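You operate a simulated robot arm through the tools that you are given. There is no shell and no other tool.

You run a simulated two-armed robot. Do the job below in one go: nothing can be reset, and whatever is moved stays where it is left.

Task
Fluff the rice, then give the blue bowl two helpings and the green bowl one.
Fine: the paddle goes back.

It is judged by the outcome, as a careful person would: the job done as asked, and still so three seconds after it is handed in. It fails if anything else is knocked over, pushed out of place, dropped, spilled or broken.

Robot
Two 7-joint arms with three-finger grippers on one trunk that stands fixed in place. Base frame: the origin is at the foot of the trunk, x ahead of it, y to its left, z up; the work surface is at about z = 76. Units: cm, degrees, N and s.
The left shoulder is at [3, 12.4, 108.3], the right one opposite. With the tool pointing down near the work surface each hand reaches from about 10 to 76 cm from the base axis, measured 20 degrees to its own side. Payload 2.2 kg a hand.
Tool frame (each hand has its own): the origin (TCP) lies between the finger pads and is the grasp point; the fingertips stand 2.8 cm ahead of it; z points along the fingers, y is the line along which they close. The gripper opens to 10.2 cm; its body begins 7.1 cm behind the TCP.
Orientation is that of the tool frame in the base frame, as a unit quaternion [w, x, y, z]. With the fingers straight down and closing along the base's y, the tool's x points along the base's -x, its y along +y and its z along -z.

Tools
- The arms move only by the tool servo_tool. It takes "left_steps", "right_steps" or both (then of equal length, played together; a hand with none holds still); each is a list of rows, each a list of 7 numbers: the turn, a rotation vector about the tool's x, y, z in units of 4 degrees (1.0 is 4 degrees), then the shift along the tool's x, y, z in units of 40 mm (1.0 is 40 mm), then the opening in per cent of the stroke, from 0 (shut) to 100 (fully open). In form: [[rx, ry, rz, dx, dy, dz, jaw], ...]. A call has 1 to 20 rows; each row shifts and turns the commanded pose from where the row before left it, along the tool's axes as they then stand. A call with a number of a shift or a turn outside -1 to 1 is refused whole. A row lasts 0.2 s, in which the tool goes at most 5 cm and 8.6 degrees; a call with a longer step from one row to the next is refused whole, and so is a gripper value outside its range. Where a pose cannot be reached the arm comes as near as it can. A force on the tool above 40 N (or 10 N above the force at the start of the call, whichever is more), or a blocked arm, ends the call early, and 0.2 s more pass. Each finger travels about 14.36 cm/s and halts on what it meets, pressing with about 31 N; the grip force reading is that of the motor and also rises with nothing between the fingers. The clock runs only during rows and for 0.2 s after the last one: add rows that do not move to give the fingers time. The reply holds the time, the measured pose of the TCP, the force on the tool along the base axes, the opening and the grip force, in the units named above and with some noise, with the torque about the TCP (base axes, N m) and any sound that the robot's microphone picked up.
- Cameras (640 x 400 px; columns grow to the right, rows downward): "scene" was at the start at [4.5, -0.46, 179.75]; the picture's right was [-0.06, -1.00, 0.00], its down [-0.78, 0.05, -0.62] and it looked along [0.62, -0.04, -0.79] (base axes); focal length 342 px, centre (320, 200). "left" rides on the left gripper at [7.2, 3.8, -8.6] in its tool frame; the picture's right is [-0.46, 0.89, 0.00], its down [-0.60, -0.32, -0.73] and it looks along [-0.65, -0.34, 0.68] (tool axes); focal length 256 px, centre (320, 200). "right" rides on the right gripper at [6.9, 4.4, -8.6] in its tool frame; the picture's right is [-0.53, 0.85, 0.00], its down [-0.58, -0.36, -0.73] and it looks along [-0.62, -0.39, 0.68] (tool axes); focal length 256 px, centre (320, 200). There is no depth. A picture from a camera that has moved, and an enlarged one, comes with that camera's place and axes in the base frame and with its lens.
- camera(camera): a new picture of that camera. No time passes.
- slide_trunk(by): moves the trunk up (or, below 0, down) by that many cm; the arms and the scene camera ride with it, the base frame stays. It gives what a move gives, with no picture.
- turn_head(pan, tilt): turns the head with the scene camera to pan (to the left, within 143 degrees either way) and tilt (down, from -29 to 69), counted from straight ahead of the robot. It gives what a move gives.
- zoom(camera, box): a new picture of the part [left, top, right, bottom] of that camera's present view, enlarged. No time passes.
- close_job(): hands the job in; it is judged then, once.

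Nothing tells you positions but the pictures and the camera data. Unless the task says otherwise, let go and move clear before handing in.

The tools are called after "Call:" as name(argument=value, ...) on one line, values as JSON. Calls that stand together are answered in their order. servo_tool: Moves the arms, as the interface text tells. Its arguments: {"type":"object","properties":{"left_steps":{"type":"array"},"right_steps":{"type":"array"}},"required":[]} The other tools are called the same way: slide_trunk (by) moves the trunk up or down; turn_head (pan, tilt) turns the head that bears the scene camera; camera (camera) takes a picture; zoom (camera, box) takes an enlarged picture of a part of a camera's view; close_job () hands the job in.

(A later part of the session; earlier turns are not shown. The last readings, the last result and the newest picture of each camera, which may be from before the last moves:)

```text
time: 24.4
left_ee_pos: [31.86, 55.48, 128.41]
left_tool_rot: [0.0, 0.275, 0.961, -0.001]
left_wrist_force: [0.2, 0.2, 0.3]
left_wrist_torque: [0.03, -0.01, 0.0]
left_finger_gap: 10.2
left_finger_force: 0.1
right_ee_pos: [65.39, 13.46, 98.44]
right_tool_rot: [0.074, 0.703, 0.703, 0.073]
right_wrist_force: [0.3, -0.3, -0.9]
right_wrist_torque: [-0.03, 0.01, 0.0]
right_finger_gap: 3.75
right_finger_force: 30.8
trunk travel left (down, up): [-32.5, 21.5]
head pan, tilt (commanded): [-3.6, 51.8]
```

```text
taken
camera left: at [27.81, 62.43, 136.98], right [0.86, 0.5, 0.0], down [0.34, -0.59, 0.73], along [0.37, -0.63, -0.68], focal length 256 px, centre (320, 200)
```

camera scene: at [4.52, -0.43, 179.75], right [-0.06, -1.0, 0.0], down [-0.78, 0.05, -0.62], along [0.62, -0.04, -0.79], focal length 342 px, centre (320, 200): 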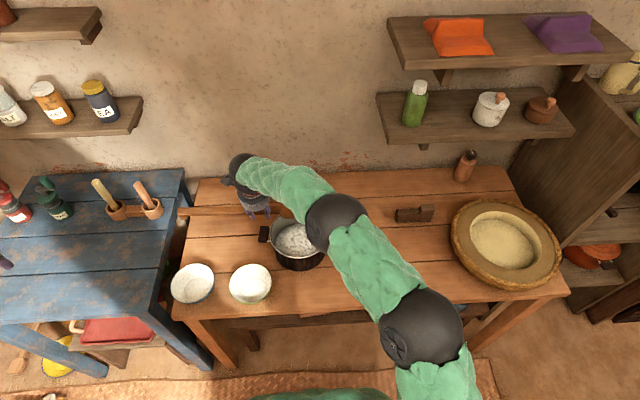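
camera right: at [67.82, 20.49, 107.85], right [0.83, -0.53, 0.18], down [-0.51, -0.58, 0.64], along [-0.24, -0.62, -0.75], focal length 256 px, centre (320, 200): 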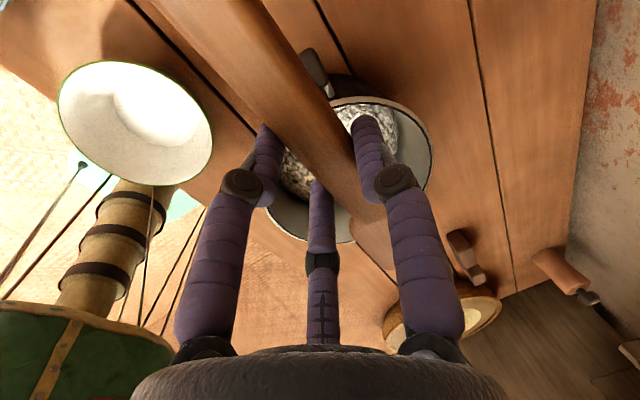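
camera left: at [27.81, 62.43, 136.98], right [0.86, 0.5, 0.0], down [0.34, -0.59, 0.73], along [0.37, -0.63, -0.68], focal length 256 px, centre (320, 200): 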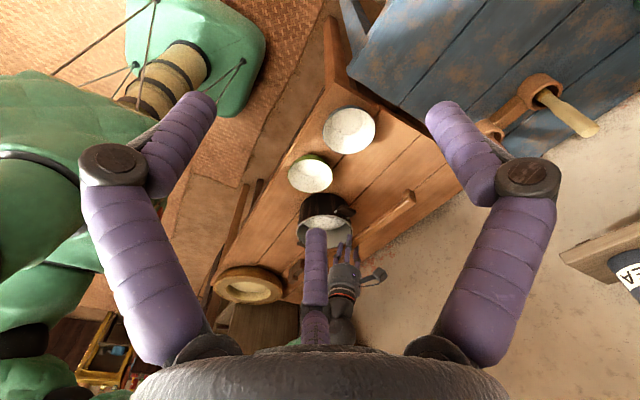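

The paddle is level with its blade over the pot. I'll pitch the blade down about 48° toward the rice and turn the left hand a little so its camera sees the pot clear of its own finger.

Call:
servo_tool(left_steps=[[0, 0, 1, 0, 0, 0, 100], [0, 0, 1, 0, 0, 0, 100], [0, 0, 1, 0, 0, 0, 100], [0, 0, 0, 0, 0, 0, 100], [0, 0, 0, 0, 0, 0, 100], [0, 0, 0, 0, 0, 0, 100], [0, 0, 0, 0, 0, 0, 100], [0, 0, 0, 0, 0, 0, 100], [0, 0, 0, 0, 0, 0, 100], [0, 0, 0, 0, 0, 0, 100], [0, 0, 0, 0, 0, 0, 100], [0, 0, 0, 0, 0, 0, 100], [0, 0, 0, 0, 0, 0, 100]], right_steps=[[0, 0.978, 0.208, 0, 0, 0, 0], [0, 0.978, 0.208, 0, 0, 0, 0], [0, 0.978, 0.208, 0, 0, 0, 0], [0, 0.978, 0.208, 0, 0, 0, 0], [0, 0.978, 0.208, 0, 0, 0, 0], [0, 0.978, 0.208, 0, 0, 0, 0], [0, 0.978, 0.208, 0, 0, 0, 0], [0, 0.978, 0.208, 0, 0, 0, 0], [0, 0.978, 0.208, 0, 0, 0, 0], [0, 0.978, 0.208, 0, 0, 0, 0], [0, 0.978, 0.208, 0, 0, 0, 0], [0, 0.978, 0.208, 0, 0, 0, 0], [0, 0, 0, 0, 0, 0, 0]])

Call:
camera(camera="left")

Call:
camera(camera="right")

Call:
camera(camera="scene")

```text
time: 27.2
left_ee_pos: [31.99, 55.47, 128.41]
left_tool_rot: [0.0, 0.375, 0.927, -0.001]
left_wrist_force: [0.0, 0.0, -0.7]
left_wrist_torque: [-0.02, 0.02, 0.0]
left_finger_gap: 10.22
left_finger_force: 0.1
right_ee_pos: [65.32, 13.72, 98.63]
right_tool_rot: [-0.218, 0.673, 0.612, 0.353]
right_wrist_force: [0.0, -0.4, -0.4]
right_wrist_torque: [-0.04, 0.03, 0.0]
right_finger_gap: 3.79
right_finger_force: 30.8
trunk travel left (down, up): [-32.5, 21.5]
head pan, tilt (commanded): [-3.6, 51.8]
```

```text
taken
camera left: at [29.37, 63.29, 137.05], right [0.95, 0.31, 0.0], down [0.21, -0.65, 0.73], along [0.23, -0.69, -0.68], focal length 256 px, centre (320, 200)
```

left: 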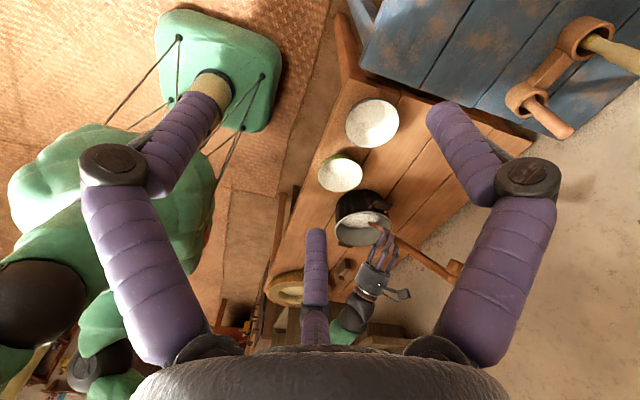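

```text
taken
camera right: at [67.79, 11.41, 109.96], right [0.83, -0.49, -0.28], down [-0.51, -0.86, 0.0], along [-0.24, 0.14, -0.96], focal length 256 px, centre (320, 200)
```

right: 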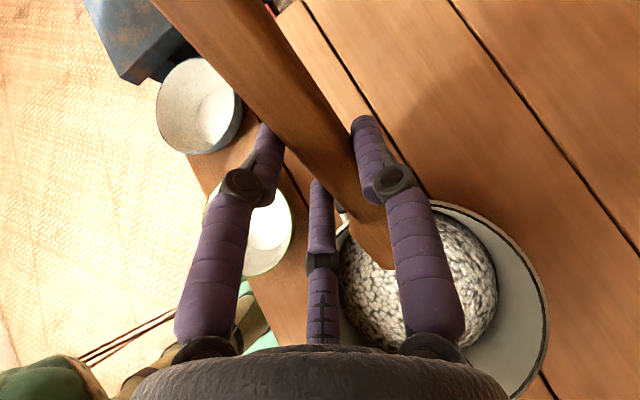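

```text
taken
camera scene: at [4.49, -0.41, 179.75], right [-0.06, -1.0, 0.0], down [-0.78, 0.05, -0.62], along [0.62, -0.04, -0.79], focal length 342 px, centre (320, 200)
```

scene: 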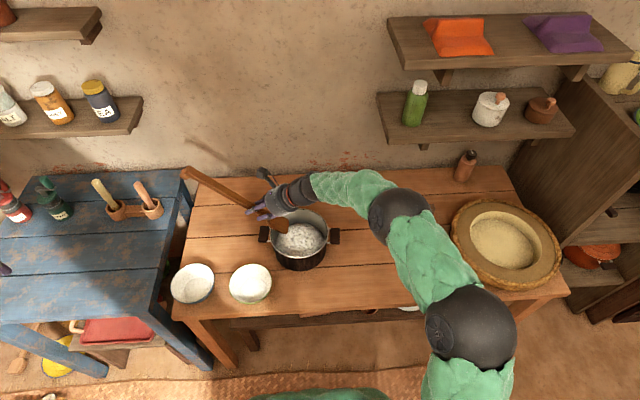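

The pitch worked, and all three cameras can see the blade near the pot. I'll zoom in to place the blade tip relative to the rice.

Call:
zoom(camera="scene", box=[220, 190, 380, 290])

Call:
zoom(camera="left", box=[310, 160, 438, 240])

Call:
zoom(camera="right", box=[300, 150, 560, 400])

```text
4.00 times, centred on (300, 240) of scene
camera zoom: at [4.49, -0.41, 179.75], right [-0.06, -1.0, 0.0], down [-0.78, 0.05, -0.62], along [0.62, -0.04, -0.79], focal length 1367 px, centre (400, 40)
```

zoom: 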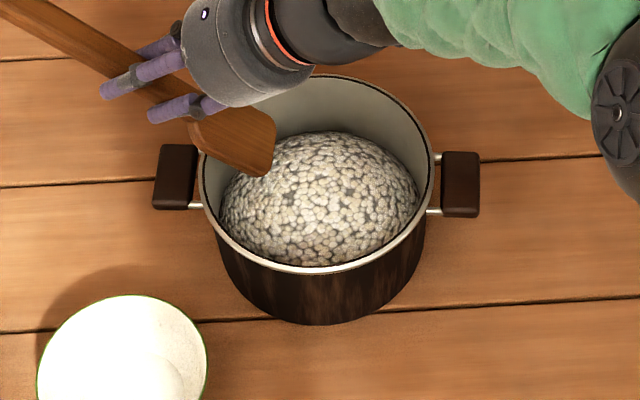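

```text
5.00 times, centred on (374, 200) of left
camera zoom: at [29.37, 63.29, 137.05], right [0.95, 0.31, 0.0], down [0.21, -0.65, 0.73], along [0.23, -0.69, -0.68], focal length 1280 px, centre (50, 200)
```

zoom: 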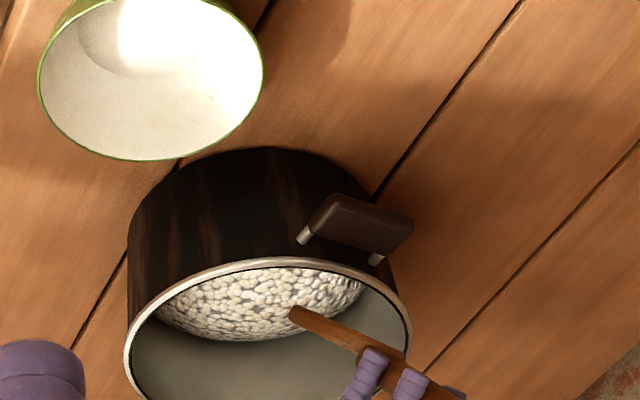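

```text
1.60 times, centred on (430, 275) of right
camera zoom: at [67.79, 11.41, 109.96], right [0.83, -0.49, -0.28], down [-0.51, -0.86, 0.0], along [-0.24, 0.14, -0.96], focal length 410 px, centre (144, 80)
```

zoom: 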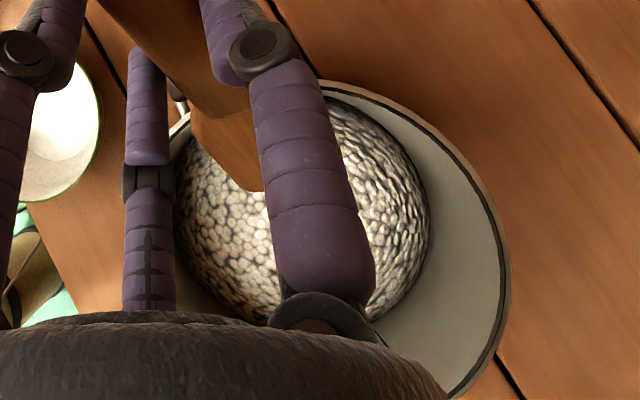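

The geometry matches: the tip is near (66,7,86) and the rice dome is about 8.2 cm in radius around (65,2.6) with its top near z≈82. I'll push the blade into the rice along its own axis, keeping off the pot's bottom.

Call:
servo_tool(right_steps=[[0, 0, 0, -0.339, -0.028, -0.033, 0], [0, 0, 0, -0.339, -0.028, -0.033, 0], [0, 0, 0, -0.339, -0.028, -0.033, 0], [0, 0, 0, -0.339, -0.028, -0.033, 0], [0, 0, 0, -0.339, -0.028, -0.033, 0], [0, 0, 0, -0.339, -0.028, -0.033, 0], [0, 0, 0, -0.339, -0.028, -0.033, 0]])

Call:
zoom(camera="scene", box=[220, 190, 380, 290])

Call:
zoom(camera="left", box=[310, 160, 438, 240])

Call:
camera(camera="right")

```text
time: 28.8
left_ee_pos: [31.93, 55.52, 128.42]
left_tool_rot: [0.0, 0.374, 0.927, 0.0]
left_wrist_force: [0.4, -1.1, 0.2]
left_wrist_torque: [0.04, 0.01, -0.01]
left_finger_gap: 10.19
left_finger_force: 0.1
right_ee_pos: [64.46, 6.73, 92.06]
right_tool_rot: [-0.218, 0.673, 0.613, 0.353]
right_wrist_force: [-0.2, 0.2, -0.7]
right_wrist_torque: [-0.06, 0.02, -0.02]
right_finger_gap: 3.77
right_finger_force: 30.7
trunk travel left (down, up): [-32.5, 21.5]
head pan, tilt (commanded): [-3.6, 51.8]
```

```text
4.00 times, centred on (300, 240) of scene
camera zoom: at [4.52, -0.48, 179.75], right [-0.06, -1.0, 0.0], down [-0.78, 0.05, -0.62], along [0.62, -0.04, -0.79], focal length 1367 px, centre (400, 40)
```

zoom: 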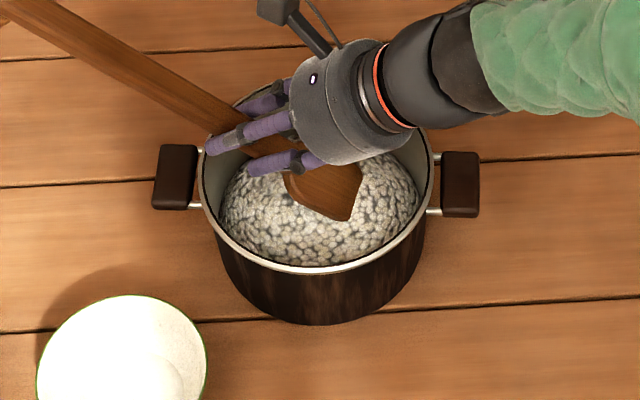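

```text
5.00 times, centred on (374, 200) of left
camera zoom: at [29.39, 63.24, 137.07], right [0.95, 0.31, 0.0], down [0.21, -0.65, 0.73], along [0.23, -0.69, -0.68], focal length 1280 px, centre (50, 200)
```

zoom: 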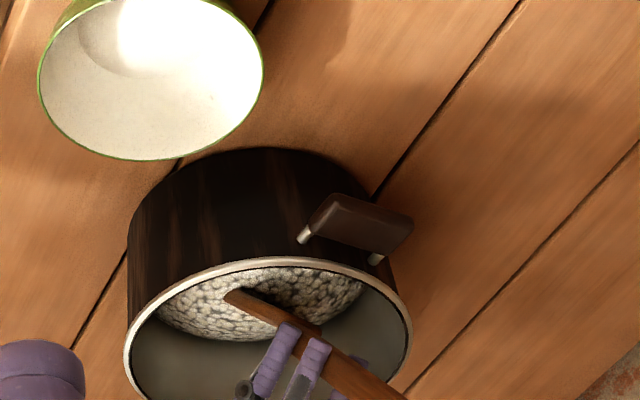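

```text
taken
camera right: at [66.91, 4.46, 103.27], right [0.83, -0.49, -0.28], down [-0.51, -0.86, 0.0], along [-0.24, 0.14, -0.96], focal length 256 px, centre (320, 200)
```

right: 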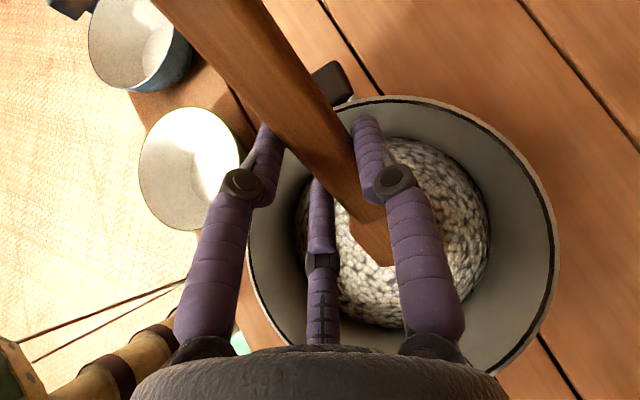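

The tip looks to be just at the rice surface, with contact forces near zero, and sits about 1.5 cm too far in +x. I'll shift toward the pot's centre and push roughly 2 cm deeper while watching the force.

Call:
servo_tool(right_steps=[[0, 0, 0, -0.165, -0.123, -0.023, 0], [0, 0, 0, -0.165, -0.123, -0.023, 0], [0, 0, 0, -0.165, -0.123, -0.023, 0], [0, 0, 0, 0, 0, 0, 0]])

Call:
zoom(camera="scene", box=[220, 190, 380, 290])

Call:
zoom(camera="left", box=[310, 160, 438, 240])

```text
time: 29.8
left_ee_pos: [31.86, 55.69, 128.5]
left_tool_rot: [-0.001, 0.375, 0.927, 0.0]
left_wrist_force: [0.2, 0.5, 0.1]
left_wrist_torque: [0.0, -0.03, 0.02]
left_finger_gap: 10.22
left_finger_force: 0.0
right_ee_pos: [63.02, 5.46, 90.52]
right_tool_rot: [-0.218, 0.673, 0.613, 0.353]
right_wrist_force: [-0.1, -0.1, -0.9]
right_wrist_torque: [-0.02, 0.0, 0.03]
right_finger_gap: 3.77
right_finger_force: 31.3
trunk travel left (down, up): [-32.5, 21.5]
head pan, tilt (commanded): [-3.6, 51.8]
```

```text
4.00 times, centred on (300, 240) of scene
camera zoom: at [4.51, -0.42, 179.75], right [-0.06, -1.0, 0.0], down [-0.78, 0.05, -0.62], along [0.62, -0.04, -0.79], focal length 1367 px, centre (400, 40)
```

zoom: 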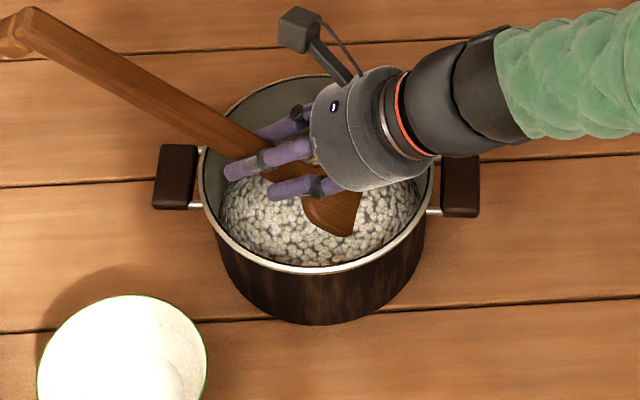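

```text
5.00 times, centred on (374, 200) of left
camera zoom: at [29.38, 63.28, 137.04], right [0.95, 0.31, 0.0], down [0.21, -0.65, 0.73], along [0.23, -0.69, -0.68], focal length 1280 px, centre (50, 200)
```

zoom: 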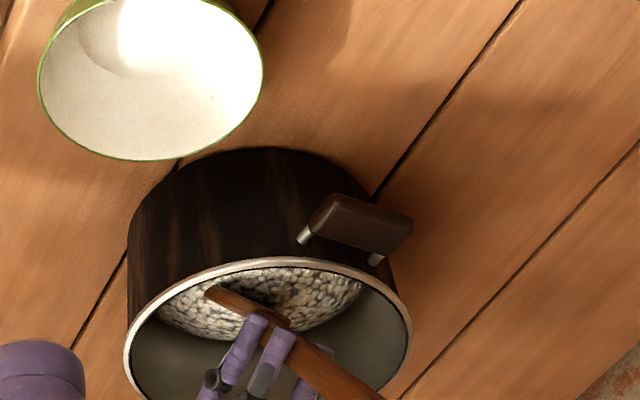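

The blade tip is now slightly embedded, with no resistance felt yet. I'll ease down about 1 cm more in small rows to find how deep I can go.

Call:
servo_tool(right_steps=[[0, 0, 0, -0.062, -0.012, 0.054, 0], [0, 0, 0, -0.062, -0.012, 0.054, 0], [0, 0, 0, -0.062, -0.012, 0.054, 0], [0, 0, 0, 0, 0, 0, 0]])

Call:
zoom(camera="scene", box=[250, 200, 350, 262])

Call:
zoom(camera="left", box=[330, 180, 410, 230])

```text
time: 30.8
left_ee_pos: [31.94, 55.56, 128.42]
left_tool_rot: [0.0, 0.374, 0.927, 0.0]
left_wrist_force: [-0.9, 0.4, 0.4]
left_wrist_torque: [-0.01, 0.02, 0.01]
left_finger_gap: 10.21
left_finger_force: 0.1
right_ee_pos: [63.01, 5.26, 89.56]
right_tool_rot: [-0.218, 0.673, 0.612, 0.354]
right_wrist_force: [0.4, -0.8, -1.1]
right_wrist_torque: [-0.06, 0.0, 0.0]
right_finger_gap: 3.75
right_finger_force: 30.9
trunk travel left (down, up): [-32.5, 21.5]
head pan, tilt (commanded): [-3.6, 51.8]
```

```text
6.40 times, centred on (300, 231) of scene
camera zoom: at [4.5, -0.44, 179.75], right [-0.06, -1.0, 0.0], down [-0.78, 0.05, -0.62], along [0.62, -0.04, -0.79], focal length 2187 px, centre (448, 2)
```

zoom: 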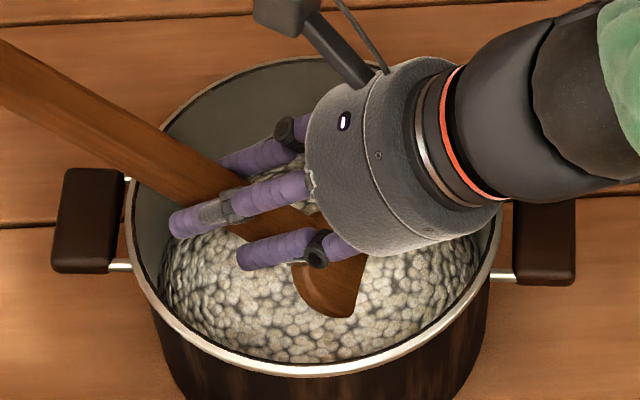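

```text
8.00 times, centred on (370, 205) of left
camera zoom: at [29.38, 63.27, 137.06], right [0.95, 0.31, 0.0], down [0.21, -0.65, 0.73], along [0.23, -0.69, -0.68], focal length 2048 px, centre (-80, 160)
```

zoom: 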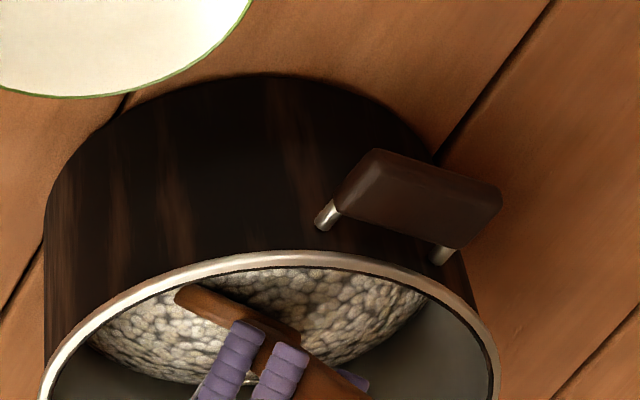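

The blade tip is embedded about 2 cm with no hard contact. I'll start fluffing with slow side-to-side sweeps through the rice, staying inside the pot wall.

Call:
servo_tool(right_steps=[[0, 0, 0, 0, 0.25, 0.053, 0], [0, 0, 0, 0, 0.25, 0.053, 0], [0, 0, 0, 0, 0.25, 0.053, 0], [0, 0, 0, 0, -0.293, -0.062, 0], [0, 0, 0, 0, -0.293, -0.062, 0], [0, 0, 0, 0, -0.293, -0.062, 0], [0, 0, 0, 0, -0.293, -0.062, 0], [0, 0, 0, 0, -0.293, -0.062, 0], [0, 0, 0, 0.067, 0.293, 0.12, 0], [0, 0, 0, 0.067, 0.293, 0.12, 0], [0, 0, 0, 0.067, 0.293, 0.12, 0], [0, 0, 0, 0.067, 0.293, 0.12, 0], [0, 0, 0, 0.067, 0.293, 0.12, 0], [0, 0, 0, 0, -0.25, -0.053, 0], [0, 0, 0, 0, -0.25, -0.053, 0], [0, 0, 0, 0, -0.25, -0.053, 0], [0, 0, 0, 0, 0, 0, 0]])

Call:
zoom(camera="scene", box=[250, 200, 350, 262])

Call:
zoom(camera="left", box=[330, 180, 410, 230])

```text
time: 34.4
left_ee_pos: [31.95, 55.51, 128.49]
left_tool_rot: [0.0, 0.374, 0.927, 0.0]
left_wrist_force: [-0.1, 0.3, -0.7]
left_wrist_torque: [0.03, 0.0, 0.02]
left_finger_gap: 10.22
left_finger_force: 0.1
right_ee_pos: [63.38, 7.1, 89.88]
right_tool_rot: [-0.219, 0.672, 0.613, 0.354]
right_wrist_force: [0.4, 0.4, -0.6]
right_wrist_torque: [-0.03, 0.05, 0.03]
right_finger_gap: 3.76
right_finger_force: 31.6
trunk travel left (down, up): [-32.5, 21.5]
head pan, tilt (commanded): [-3.6, 51.8]
```

```text
6.40 times, centred on (300, 231) of scene
camera zoom: at [4.54, -0.44, 179.75], right [-0.06, -1.0, 0.0], down [-0.78, 0.05, -0.62], along [0.62, -0.04, -0.79], focal length 2187 px, centre (448, 2)
```

zoom: 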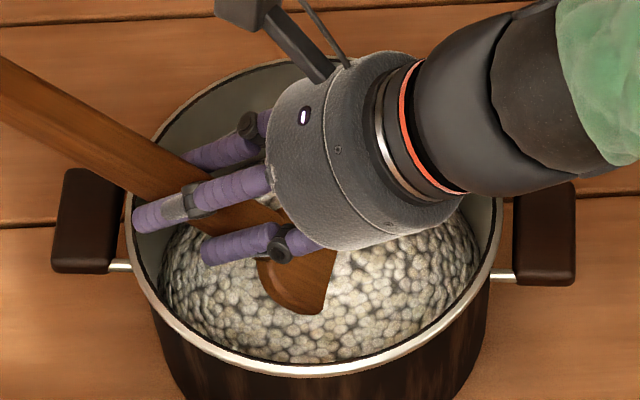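

```text
8.00 times, centred on (370, 205) of left
camera zoom: at [29.4, 63.27, 137.05], right [0.95, 0.31, 0.0], down [0.21, -0.65, 0.73], along [0.23, -0.69, -0.68], focal length 2048 px, centre (-80, 160)
```

zoom: 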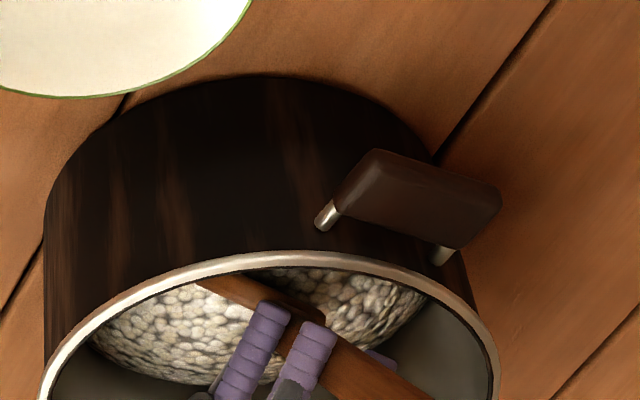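

No contact forces and the pot hasn't moved, so I'll continue fluffing with digging strokes: push across, lift with the blade turning up, lower again and sweep across.

Call:
servo_tool(right_steps=[[0, 0, 0, -0.2, 0.046, -0.218, 0], [0, 0, 0, -0.2, 0.046, -0.218, 0], [0, 0, 0, -0.2, 0.046, -0.218, 0], [0, -0.978, -0.208, 0.122, 0.026, -0.123, 0], [0, -0.978, -0.208, 0.122, 0.026, -0.123, 0], [0, -0.978, -0.208, 0.122, 0.026, -0.123, 0], [0, 0.978, 0.208, -0.122, -0.026, 0.123, 0], [0, 0.978, 0.208, -0.122, -0.026, 0.123, 0], [0, 0.978, 0.208, -0.122, -0.026, 0.123, 0], [0, 0, 0, 0, 0.25, 0.053, 0], [0, 0, 0, 0, 0.25, 0.053, 0], [0, 0, 0, 0.2, -0.046, 0.218, 0], [0, 0, 0, 0.2, -0.046, 0.218, 0], [0, 0, 0, 0.2, -0.046, 0.218, 0], [0, 0, 0, 0, -0.293, -0.062, 0], [0, 0, 0, 0, -0.293, -0.062, 0], [0, 0, 0, 0, -0.293, -0.062, 0], [0, 0, 0, 0, -0.293, -0.062, 0], [0, 0, 0, 0, -0.293, -0.062, 0], [0, 0, 0, 0, 0, 0, 0]])

Call:
zoom(camera="scene", box=[250, 200, 350, 262])

Call:
zoom(camera="left", box=[330, 180, 410, 230])

```text
time: 38.6
left_ee_pos: [32.06, 55.54, 128.5]
left_tool_rot: [0.0, 0.374, 0.927, 0.0]
left_wrist_force: [-0.8, 0.0, -0.4]
left_wrist_torque: [0.02, 0.05, 0.02]
left_finger_gap: 10.19
left_finger_force: 0.0
right_ee_pos: [59.12, 6.93, 89.74]
right_tool_rot: [-0.218, 0.673, 0.612, 0.354]
right_wrist_force: [2.5, -1.3, -1.1]
right_wrist_torque: [-0.05, -0.1, -0.02]
right_finger_gap: 3.76
right_finger_force: 31.0
trunk travel left (down, up): [-32.5, 21.5]
head pan, tilt (commanded): [-3.6, 51.8]
```

```text
6.40 times, centred on (300, 231) of scene
camera zoom: at [4.55, -0.46, 179.75], right [-0.06, -1.0, 0.0], down [-0.78, 0.05, -0.62], along [0.62, -0.04, -0.79], focal length 2187 px, centre (448, 2)
```

zoom: 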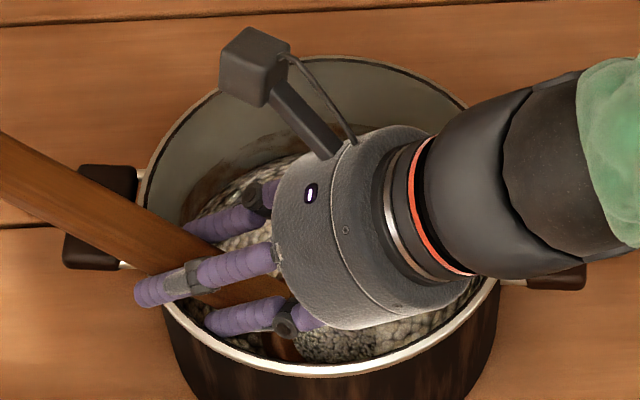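

```text
8.00 times, centred on (370, 205) of left
camera zoom: at [29.42, 63.25, 137.05], right [0.95, 0.31, 0.0], down [0.21, -0.65, 0.73], along [0.23, -0.69, -0.68], focal length 2048 px, centre (-80, 160)
```

zoom: 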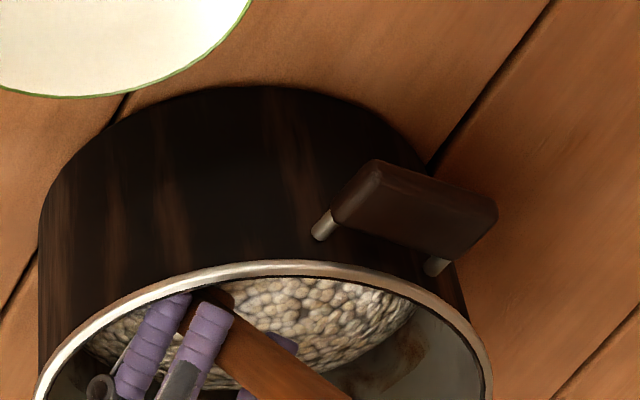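

The last sweep brought my near fingers against the pot's rim (2.5 N in x), and the pot may have shifted a few millimetres. I'll back off to the centre at once, withdraw the paddle along its axis and check.

Call:
servo_tool(right_steps=[[0, 0, 0, 0, 0.257, 0.055, 0], [0, 0, 0, 0, 0.257, 0.055, 0], [0, 0, 0, 0, 0.257, 0.055, 0], [0, 0, 0, 0, 0.257, 0.055, 0], [0, 0, 0, 0.25, 0, 0, 0], [0, 0, 0, 0.35, 0, 0, 0], [0, 0, 0, 0.35, 0, 0, 0], [0, 0, 0, 0.35, 0, 0, 0], [0, 0, 0, 0.35, 0, 0, 0], [0, 0, 0, 0.35, 0, 0, 0], [0, 0, 0, 0.35, 0, 0, 0], [0, 0, 0, 0.35, 0, 0, 0], [0, 0, 0, 0, 0, 0, 0]])

Call:
zoom(camera="scene", box=[220, 190, 380, 290])

Call:
zoom(camera="left", box=[310, 160, 438, 240])

Call:
camera(camera="right")

```text
time: 41.4
left_ee_pos: [31.92, 55.49, 128.59]
left_tool_rot: [0.0, 0.376, 0.927, -0.001]
left_wrist_force: [0.7, 0.0, 0.1]
left_wrist_torque: [-0.01, -0.01, 0.0]
left_finger_gap: 10.23
left_finger_force: 0.0
right_ee_pos: [63.52, 14.1, 97.74]
right_tool_rot: [-0.218, 0.673, 0.612, 0.354]
right_wrist_force: [-0.7, -0.2, -1.7]
right_wrist_torque: [-0.02, 0.03, 0.01]
right_finger_gap: 3.77
right_finger_force: 31.3
trunk travel left (down, up): [-32.5, 21.5]
head pan, tilt (commanded): [-3.6, 51.8]
```

```text
4.00 times, centred on (300, 240) of scene
camera zoom: at [4.52, -0.45, 179.75], right [-0.06, -1.0, 0.0], down [-0.78, 0.05, -0.62], along [0.62, -0.04, -0.79], focal length 1367 px, centre (400, 40)
```

zoom: 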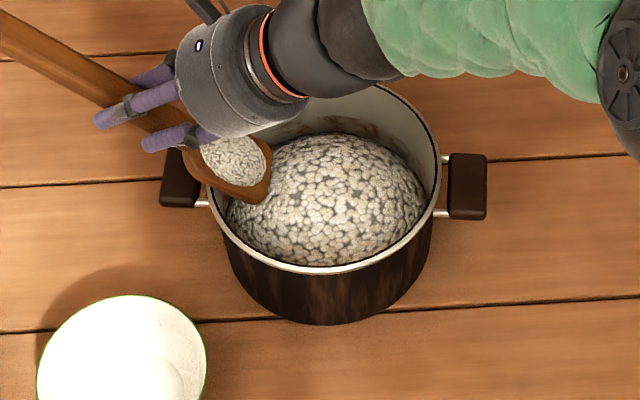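

```text
5.00 times, centred on (374, 200) of left
camera zoom: at [29.39, 63.26, 137.06], right [0.95, 0.31, 0.0], down [0.21, -0.65, 0.73], along [0.23, -0.69, -0.68], focal length 1280 px, centre (50, 200)
```

zoom: 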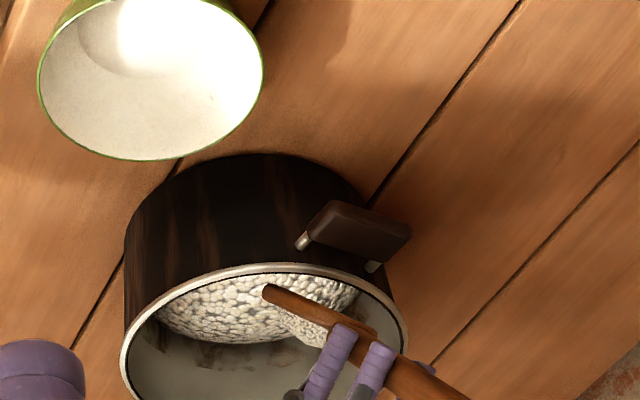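

```text
taken
camera right: at [65.87, 11.84, 109.01], right [0.83, -0.49, -0.28], down [-0.51, -0.86, 0.0], along [-0.24, 0.14, -0.96], focal length 256 px, centre (320, 200)
```

right: 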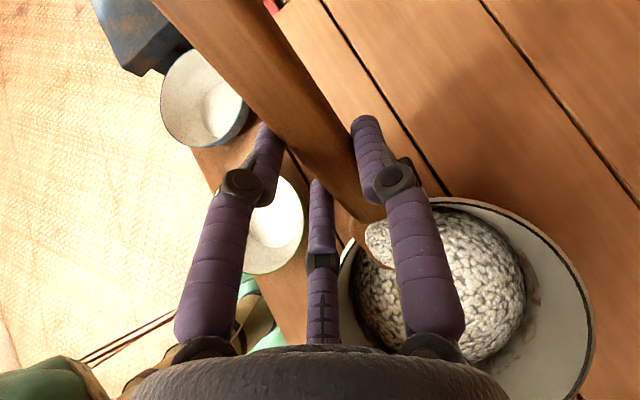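

A lump of rice is sitting on the blade, the rice in the pot looks looser, and the pot shifted only about 0.5 cm. I'll zoom in closely to judge the fluffing.

Call:
zoom(camera="scene", box=[260, 210, 340, 260])

Call:
zoom(camera="right", box=[330, 190, 606, 362])

```text
8.00 times, centred on (300, 235) of scene
camera zoom: at [4.52, -0.45, 179.75], right [-0.06, -1.0, 0.0], down [-0.78, 0.05, -0.62], along [0.62, -0.04, -0.79], focal length 2734 px, centre (480, -80)
```

zoom: 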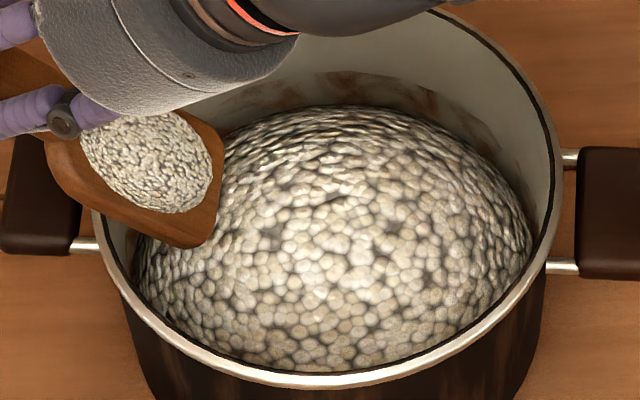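

```text
2.32 times, centred on (468, 276) of right
camera zoom: at [65.87, 11.84, 109.01], right [0.83, -0.49, -0.28], down [-0.51, -0.86, 0.0], along [-0.24, 0.14, -0.96], focal length 594 px, centre (-23, 24)
```

zoom: 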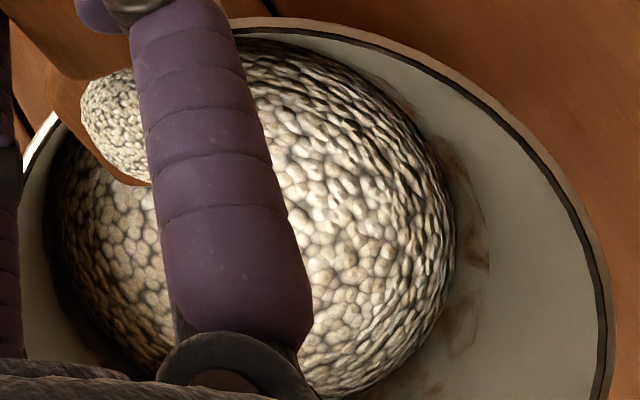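

I'll take the same crop as before the stirring for a direct comparison of the rice.

Call:
zoom(camera="scene", box=[250, 190, 350, 280])

```text
4.44 times, centred on (300, 235) of scene
camera zoom: at [4.52, -0.45, 179.75], right [-0.06, -1.0, 0.0], down [-0.78, 0.05, -0.62], along [0.62, -0.04, -0.79], focal length 1519 px, centre (409, 44)
```

zoom: 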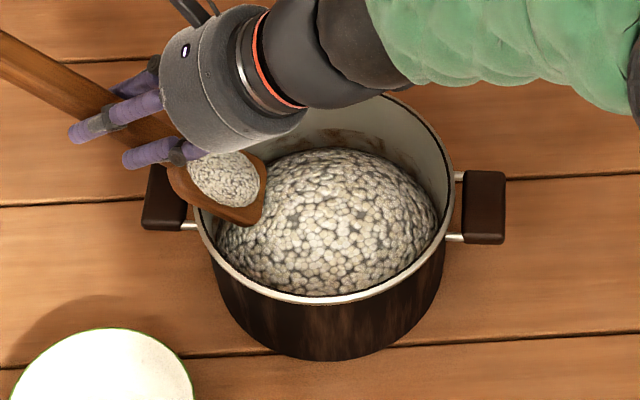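

The grain pattern looks much the same, so I want more thorough fluffing before serving anything. First I'll return this lump to the pot by steepening the blade over it, which also shows at what angle the rice falls off.

Call:
servo_tool(right_steps=[[0, 0.978, 0.208, -0.191, 0.047, -0.223, 0], [0, 0.978, 0.208, -0.175, 0.05, -0.235, 0], [0, 0.978, 0.208, -0.158, 0.0525, -0.247, 0], [0, 0.978, 0.208, -0.14, 0.055, -0.257, 0], [0, 0.978, 0.208, -0.121, 0.0566, -0.266, 0], [0, 0.978, 0.208, -0.102, 0.058, -0.273, 0], [0, 0.978, 0.208, -0.082, 0.0595, -0.28, 0], [0, 0, 0, 0, 0, 0, 0]])

Call:
zoom(camera="scene", box=[220, 180, 380, 280])

Call:
zoom(camera="left", box=[310, 160, 438, 240])

```text
time: 43.2
left_ee_pos: [31.99, 55.6, 128.53]
left_tool_rot: [0.0, 0.375, 0.927, 0.0]
left_wrist_force: [-0.4, -0.3, -0.3]
left_wrist_torque: [-0.03, 0.01, -0.01]
left_finger_gap: 10.21
left_finger_force: 0.0
right_ee_pos: [63.25, 5.85, 98.15]
right_tool_rot: [-0.375, 0.599, 0.509, 0.491]
right_wrist_force: [0.0, 0.2, -0.5]
right_wrist_torque: [-0.04, -0.03, 0.01]
right_finger_gap: 3.75
right_finger_force: 30.6
trunk travel left (down, up): [-32.5, 21.5]
head pan, tilt (commanded): [-3.6, 51.8]
```

```text
4.00 times, centred on (300, 230) of scene
camera zoom: at [4.49, -0.4, 179.75], right [-0.06, -1.0, 0.0], down [-0.78, 0.05, -0.62], along [0.62, -0.04, -0.79], focal length 1367 px, centre (400, 80)
```

zoom: 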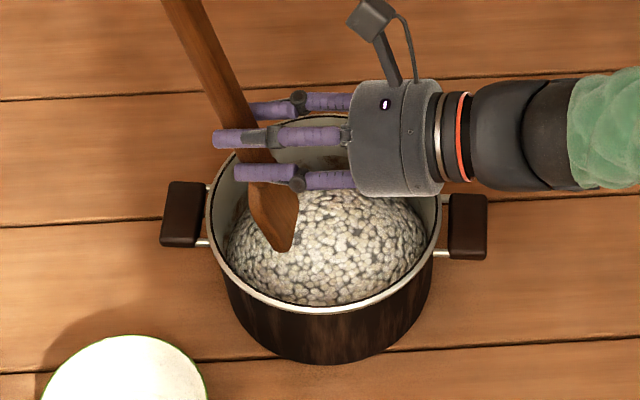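

```text
5.00 times, centred on (374, 200) of left
camera zoom: at [29.37, 63.3, 137.04], right [0.95, 0.31, 0.0], down [0.21, -0.65, 0.73], along [0.23, -0.69, -0.68], focal length 1280 px, centre (50, 200)
```

zoom: 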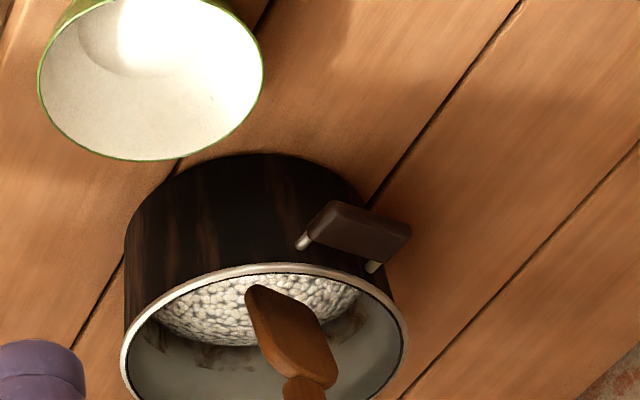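

The lump dropped back into the pot and merged, so rice falls off somewhere between 48° and 76° of pitch. I'll fluff more thoroughly now at about 60° pitch, which keeps the fingers higher, stroking along y and staying clear of the rim.

Call:
servo_tool(right_steps=[[0, -0.978, -0.208, -0.304, -0.038, 0.178, 0], [0, -0.978, -0.208, -0.304, -0.038, 0.178, 0], [0, -0.978, -0.208, -0.304, -0.038, 0.178, 0], [0, -0.978, -0.208, -0.304, -0.038, 0.178, 0], [0, 0, 0, -0.304, -0.038, 0.178, 0], [0, 0, 0, 0, 0, 0, 0]])

Call:
zoom(camera="scene", box=[220, 180, 380, 280])

Call:
zoom(camera="left", box=[310, 160, 438, 240])

```text
time: 44.6
left_ee_pos: [31.87, 55.59, 128.47]
left_tool_rot: [0.0, 0.375, 0.927, 0.0]
left_wrist_force: [-0.3, -0.4, -0.3]
left_wrist_torque: [-0.02, -0.02, -0.02]
left_finger_gap: 10.19
left_finger_force: 0.0
right_ee_pos: [63.44, 7.04, 91.05]
right_tool_rot: [-0.288, 0.645, 0.573, 0.416]
right_wrist_force: [-0.3, 0.6, -0.9]
right_wrist_torque: [-0.06, 0.01, -0.02]
right_finger_gap: 3.76
right_finger_force: 31.0
trunk travel left (down, up): [-32.5, 21.5]
head pan, tilt (commanded): [-3.6, 51.8]
```

```text
4.00 times, centred on (300, 230) of scene
camera zoom: at [4.46, -0.43, 179.75], right [-0.06, -1.0, 0.0], down [-0.78, 0.05, -0.62], along [0.62, -0.04, -0.79], focal length 1367 px, centre (400, 80)
```

zoom: 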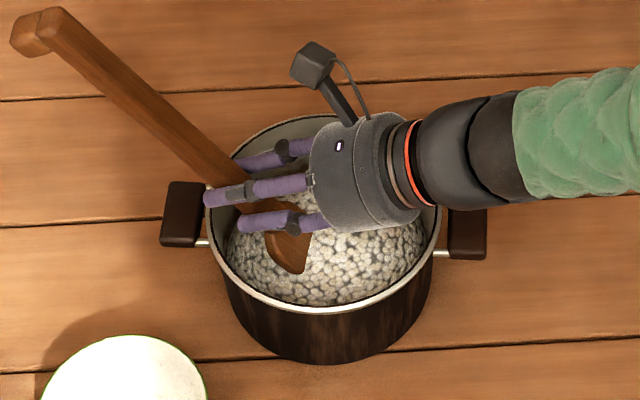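

```text
5.00 times, centred on (374, 200) of left
camera zoom: at [29.35, 63.28, 137.06], right [0.95, 0.31, 0.0], down [0.21, -0.65, 0.73], along [0.23, -0.69, -0.68], focal length 1280 px, centre (50, 200)
```

zoom: 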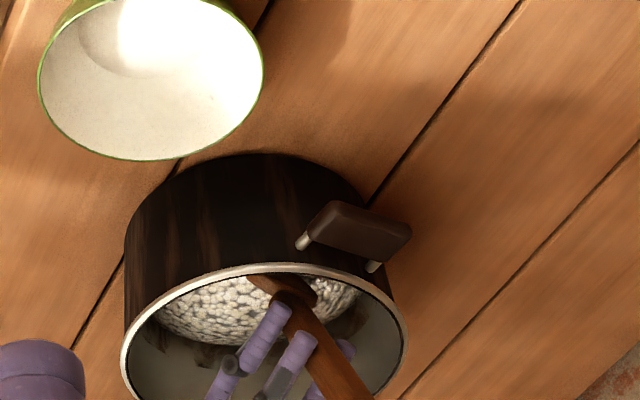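

The blade is back in the rice at 60° pitch, clear of the rim. Now I'll make repeated strokes along y at slightly different x.

Call:
servo_tool(right_steps=[[0, 0, 0, -0.175, 0.063, -0.296, 0], [0, 0, 0, -0.175, 0.063, -0.296, 0], [0, 0, 0, -0.175, 0.063, -0.296, 0], [0, 0, 0, 0, 0.24, 0.052, 0], [0, 0, 0, 0.175, -0.063, 0.296, 0], [0, 0, 0, 0.175, -0.063, 0.296, 0], [0, 0, 0, 0.175, -0.063, 0.296, 0], [0, 0, 0, 0.175, -0.063, 0.296, 0], [0, 0, 0, 0, -0.24, -0.052, 0], [0, 0, 0, 0, -0.2, -0.042, 0], [0, 0, 0, -0.175, 0.063, -0.296, 0], [0, 0, 0, -0.175, 0.063, -0.296, 0], [0, 0, 0, -0.175, 0.063, -0.296, 0], [0, 0, 0, -0.175, 0.063, -0.296, 0], [0, 0, 0, 0, 0.24, 0.052, 0], [0, 0, 0, 0.175, -0.063, 0.296, 0], [0, 0, 0, 0.175, -0.063, 0.296, 0], [0, 0, 0, 0.175, -0.063, 0.296, 0], [0, 0, 0, 0, 0, 0, 0]])

Call:
zoom(camera="scene", box=[220, 180, 380, 280])

Call:
zoom(camera="left", box=[310, 160, 438, 240])

```text
time: 48.6
left_ee_pos: [31.94, 55.48, 128.62]
left_tool_rot: [0.0, 0.375, 0.927, 0.0]
left_wrist_force: [-0.8, 0.2, 0.2]
left_wrist_torque: [0.02, -0.02, 0.02]
left_finger_gap: 10.21
left_finger_force: 0.1
right_ee_pos: [63.68, 6.95, 91.15]
right_tool_rot: [-0.287, 0.646, 0.572, 0.415]
right_wrist_force: [-0.6, -0.7, -1.0]
right_wrist_torque: [-0.02, -0.01, 0.0]
right_finger_gap: 3.76
right_finger_force: 31.3
trunk travel left (down, up): [-32.5, 21.5]
head pan, tilt (commanded): [-3.6, 51.8]
```

```text
4.00 times, centred on (300, 230) of scene
camera zoom: at [4.51, -0.49, 179.75], right [-0.06, -1.0, 0.0], down [-0.78, 0.05, -0.62], along [0.62, -0.04, -0.79], focal length 1367 px, centre (400, 80)
```

zoom: 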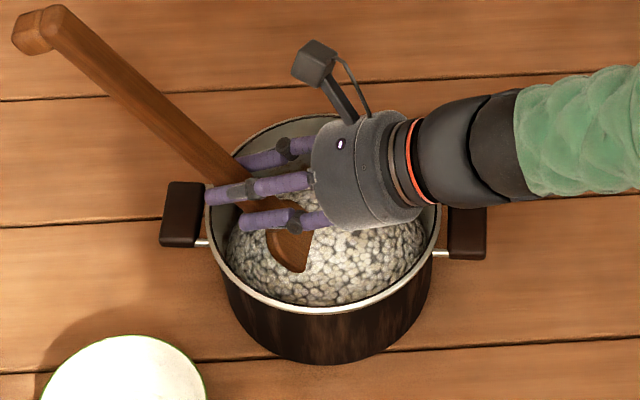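

```text
5.00 times, centred on (374, 200) of left
camera zoom: at [29.39, 63.23, 137.07], right [0.95, 0.31, 0.0], down [0.21, -0.65, 0.73], along [0.23, -0.69, -0.68], focal length 1280 px, centre (50, 200)
```

zoom: 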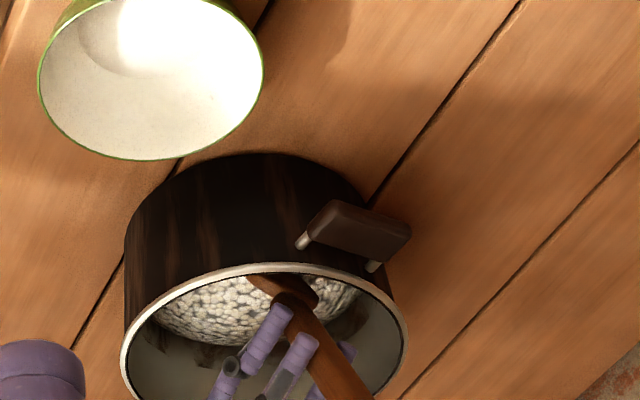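

The pot didn't move and there was no contact. I'll add some turning strokes, sweeping while the blade changes pitch to lift and turn the rice.

Call:
servo_tool(right_steps=[[0, -0.978, -0.208, -0.224, 0.03, -0.143, 0], [0, -0.978, -0.208, -0.224, 0.03, -0.143, 0], [0, -0.978, -0.208, -0.224, 0.03, -0.143, 0], [0, 0.978, 0.208, 0.224, -0.03, 0.143, 0], [0, 0.978, 0.208, 0.224, -0.03, 0.143, 0], [0, 0.978, 0.208, 0.224, -0.03, 0.143, 0], [0, 0, 0, 0, 0.24, 0.052, 0], [0, -0.978, -0.208, -0.224, 0.03, -0.143, 0], [0, -0.978, -0.208, -0.224, 0.03, -0.143, 0], [0, -0.978, -0.208, -0.224, 0.03, -0.143, 0], [0, 0.978, 0.208, 0.224, -0.03, 0.143, 0], [0, 0.978, 0.208, 0.224, -0.03, 0.143, 0], [0, 0.978, 0.208, 0.224, -0.03, 0.143, 0], [0, 0, 0, 0, -0.3, -0.064, 0], [0, 0, 0, 0, -0.15, -0.032, 0], [0, 0, 0, 0, 0, 0, 0]])

Call:
zoom(camera="scene", box=[220, 180, 380, 280])

```text
time: 52.0
left_ee_pos: [31.86, 55.56, 128.44]
left_tool_rot: [0.0, 0.375, 0.927, 0.0]
left_wrist_force: [0.5, 0.2, 0.1]
left_wrist_torque: [0.03, 0.01, 0.01]
left_finger_gap: 10.2
left_finger_force: 0.0
right_ee_pos: [62.8, 7.33, 90.81]
right_tool_rot: [-0.288, 0.646, 0.572, 0.416]
right_wrist_force: [-0.1, -0.2, -0.7]
right_wrist_torque: [-0.03, -0.01, -0.04]
right_finger_gap: 3.76
right_finger_force: 31.0
trunk travel left (down, up): [-32.5, 21.5]
head pan, tilt (commanded): [-3.6, 51.8]
```

```text
4.00 times, centred on (300, 230) of scene
camera zoom: at [4.49, -0.45, 179.75], right [-0.06, -1.0, 0.0], down [-0.78, 0.05, -0.62], along [0.62, -0.04, -0.79], focal length 1367 px, centre (400, 80)
```

zoom: 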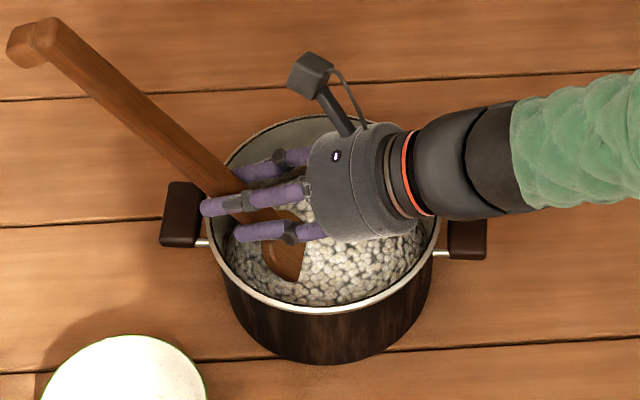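

Fluffing looks thorough and the pot is still in place. Now I'll take the first helping: dig under, level the blade while lifting and come up out of the pot.

Call:
servo_tool(right_steps=[[0, -0.978, -0.208, -0.224, 0.03, -0.143, 0], [0, -0.978, -0.208, -0.224, 0.03, -0.143, 0], [0, -0.978, -0.208, -0.224, 0.03, -0.143, 0], [0, -0.978, -0.208, 0.184, -0.006, 0.03, 0], [0, -0.978, -0.208, 0.184, -0.006, 0.03, 0], [0, -0.978, -0.208, 0.184, -0.006, 0.03, 0], [0, -0.978, -0.208, 0.293, 0.115, -0.54, 0], [0, -0.978, -0.208, 0.293, 0.115, -0.54, 0], [0, -0.978, -0.208, 0.293, 0.115, -0.54, 0], [0, -0.978, -0.208, 0.293, 0.115, -0.54, 0], [0, -0.978, -0.208, 0.06, 0.05, -0.237, 0], [0, -0.978, -0.208, 0.06, 0.05, -0.237, 0], [0, 0, 0, 0, 0, 0, 0]])

Call:
zoom(camera="scene", box=[220, 180, 380, 280])

Call:
camera(camera="right")

Call:
camera(camera="left")

```text
time: 54.8
left_ee_pos: [31.89, 55.45, 128.37]
left_tool_rot: [0.001, 0.375, 0.927, 0.0]
left_wrist_force: [-0.2, 0.1, 0.1]
left_wrist_torque: [0.01, 0.0, 0.0]
left_finger_gap: 10.19
left_finger_force: 0.1
right_ee_pos: [62.9, 5.41, 102.59]
right_tool_rot: [0.0, 0.707, 0.691, 0.146]
right_wrist_force: [0.6, 0.6, -1.3]
right_wrist_torque: [-0.06, 0.05, 0.0]
right_finger_gap: 3.77
right_finger_force: 30.9
trunk travel left (down, up): [-32.5, 21.5]
head pan, tilt (commanded): [-3.6, 51.8]
```

```text
4.00 times, centred on (300, 230) of scene
camera zoom: at [4.55, -0.48, 179.74], right [-0.06, -1.0, 0.0], down [-0.78, 0.05, -0.62], along [0.62, -0.04, -0.79], focal length 1367 px, centre (400, 80)
```

zoom: 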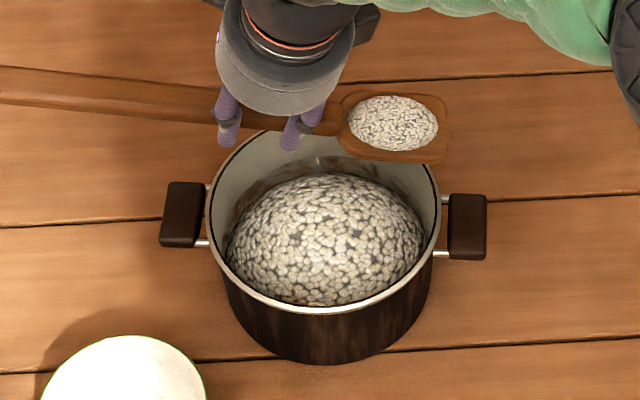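

```text
taken
camera right: at [65.28, 10.33, 113.06], right [0.83, -0.56, 0.06], down [-0.51, -0.7, 0.51], along [-0.24, -0.45, -0.86], focal length 256 px, centre (320, 200)
```

right: 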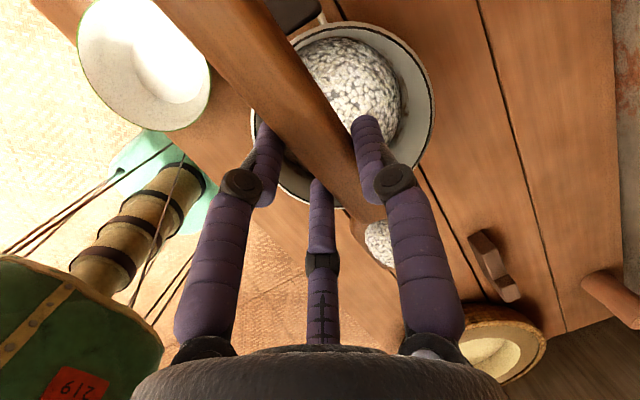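

```text
taken
camera left: at [29.42, 63.24, 137.06], right [0.95, 0.31, 0.0], down [0.21, -0.65, 0.73], along [0.23, -0.69, -0.68], focal length 256 px, centre (320, 200)
```

left: 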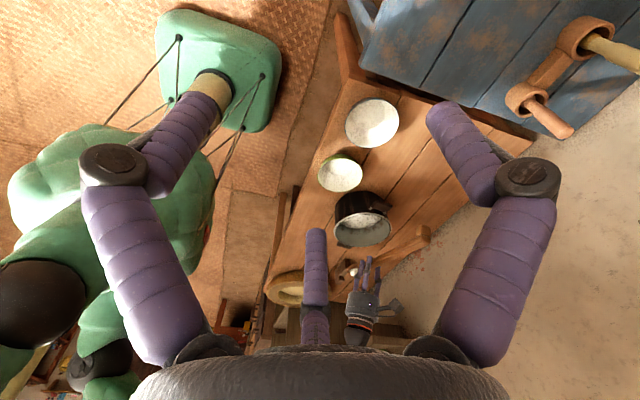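

The first helping is on the blade and the rice in the pot now looks looser and paler. The bowls measure at blue ≈ (52,36) and green ≈ (51,18.3), rims at z≈80.5, so I'll carry toward the blue bowl with the blade pitched about 36° for reach and lift the left arm a little out of the way.

Call:
servo_tool(left_steps=[[0, 0, 0, 0, 0, -0.2, 100], [0, 0, 0, 0, 0, -0.2, 100], [0, 0, 0, 0, 0, -0.2, 100], [0, 0, 0, 0, 0, -0.2, 100], [0, 0, 0, 0, 0, -0.2, 100], [0, 0, 0, 0, 0, -0.2, 100], [0, 0, 0, 0, 0, -0.2, 100], [0, 0, 0, 0, 0, 0, 100], [0, 0, 0, 0, 0, 0, 100], [0, 0, 0, 0, 0, 0, 100]], right_steps=[[0, 0.978, 0.208, 0.274, -0.115, 0.07, 0], [0, 0.978, 0.208, 0.534, -0.237, 0.176, 0], [0, 0.978, 0.208, 0.518, -0.244, 0.212, 0], [0, 0.978, 0.208, 0.498, -0.252, 0.246, 0], [0, 0.978, 0.208, 0.476, -0.259, 0.28, 0], [0, 0.978, 0.208, 0.453, -0.266, 0.312, 0], [0, 0, 0, 0.453, -0.266, 0.312, 0], [0, 0, 0, 0.453, -0.266, 0.312, 0], [0, 0, 0, 0.453, -0.266, 0.312, 0], [0, 0, 0, 0, 0, 0, 0]])

Call:
camera(camera="scene")

Call:
camera(camera="left")

```text
time: 57.0
left_ee_pos: [31.87, 55.53, 134.0]
left_tool_rot: [-0.001, 0.374, 0.927, 0.0]
left_wrist_force: [0.8, 0.3, 0.1]
left_wrist_torque: [0.01, 0.04, -0.01]
left_finger_gap: 10.17
left_finger_force: 0.1
right_ee_pos: [56.21, 25.16, 100.91]
right_tool_rot: [-0.147, 0.692, 0.646, 0.288]
right_wrist_force: [0.8, -0.3, -1.9]
right_wrist_torque: [-0.07, 0.01, -0.01]
right_finger_gap: 3.79
right_finger_force: 30.8
trunk travel left (down, up): [-32.5, 21.5]
head pan, tilt (commanded): [-3.6, 51.8]
```

```text
taken
camera scene: at [4.52, -0.52, 179.75], right [-0.06, -1.0, 0.0], down [-0.78, 0.05, -0.62], along [0.62, -0.04, -0.79], focal length 342 px, centre (320, 200)
```

scene: 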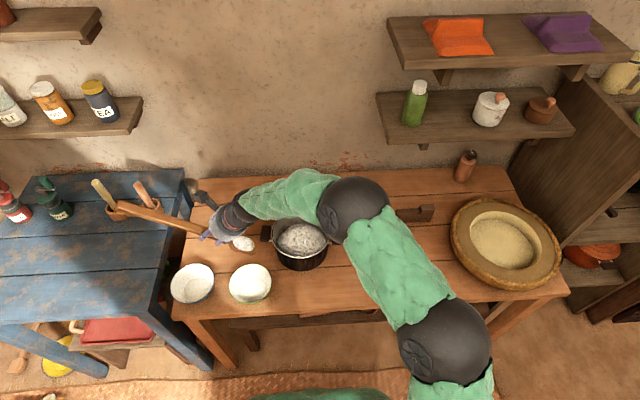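

```text
taken
camera left: at [29.34, 63.17, 142.54], right [0.95, 0.31, 0.0], down [0.21, -0.65, 0.73], along [0.23, -0.69, -0.68], focal length 256 px, centre (320, 200)
```

left: 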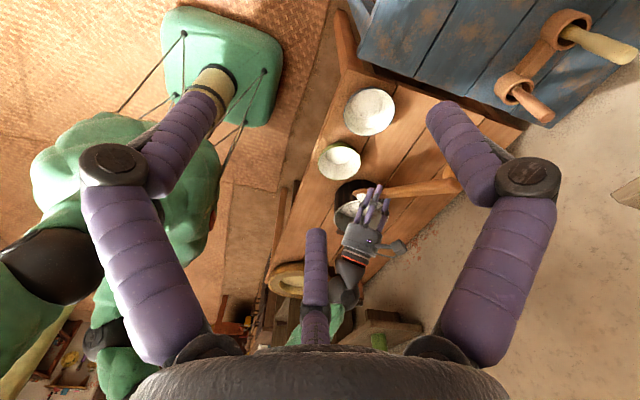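

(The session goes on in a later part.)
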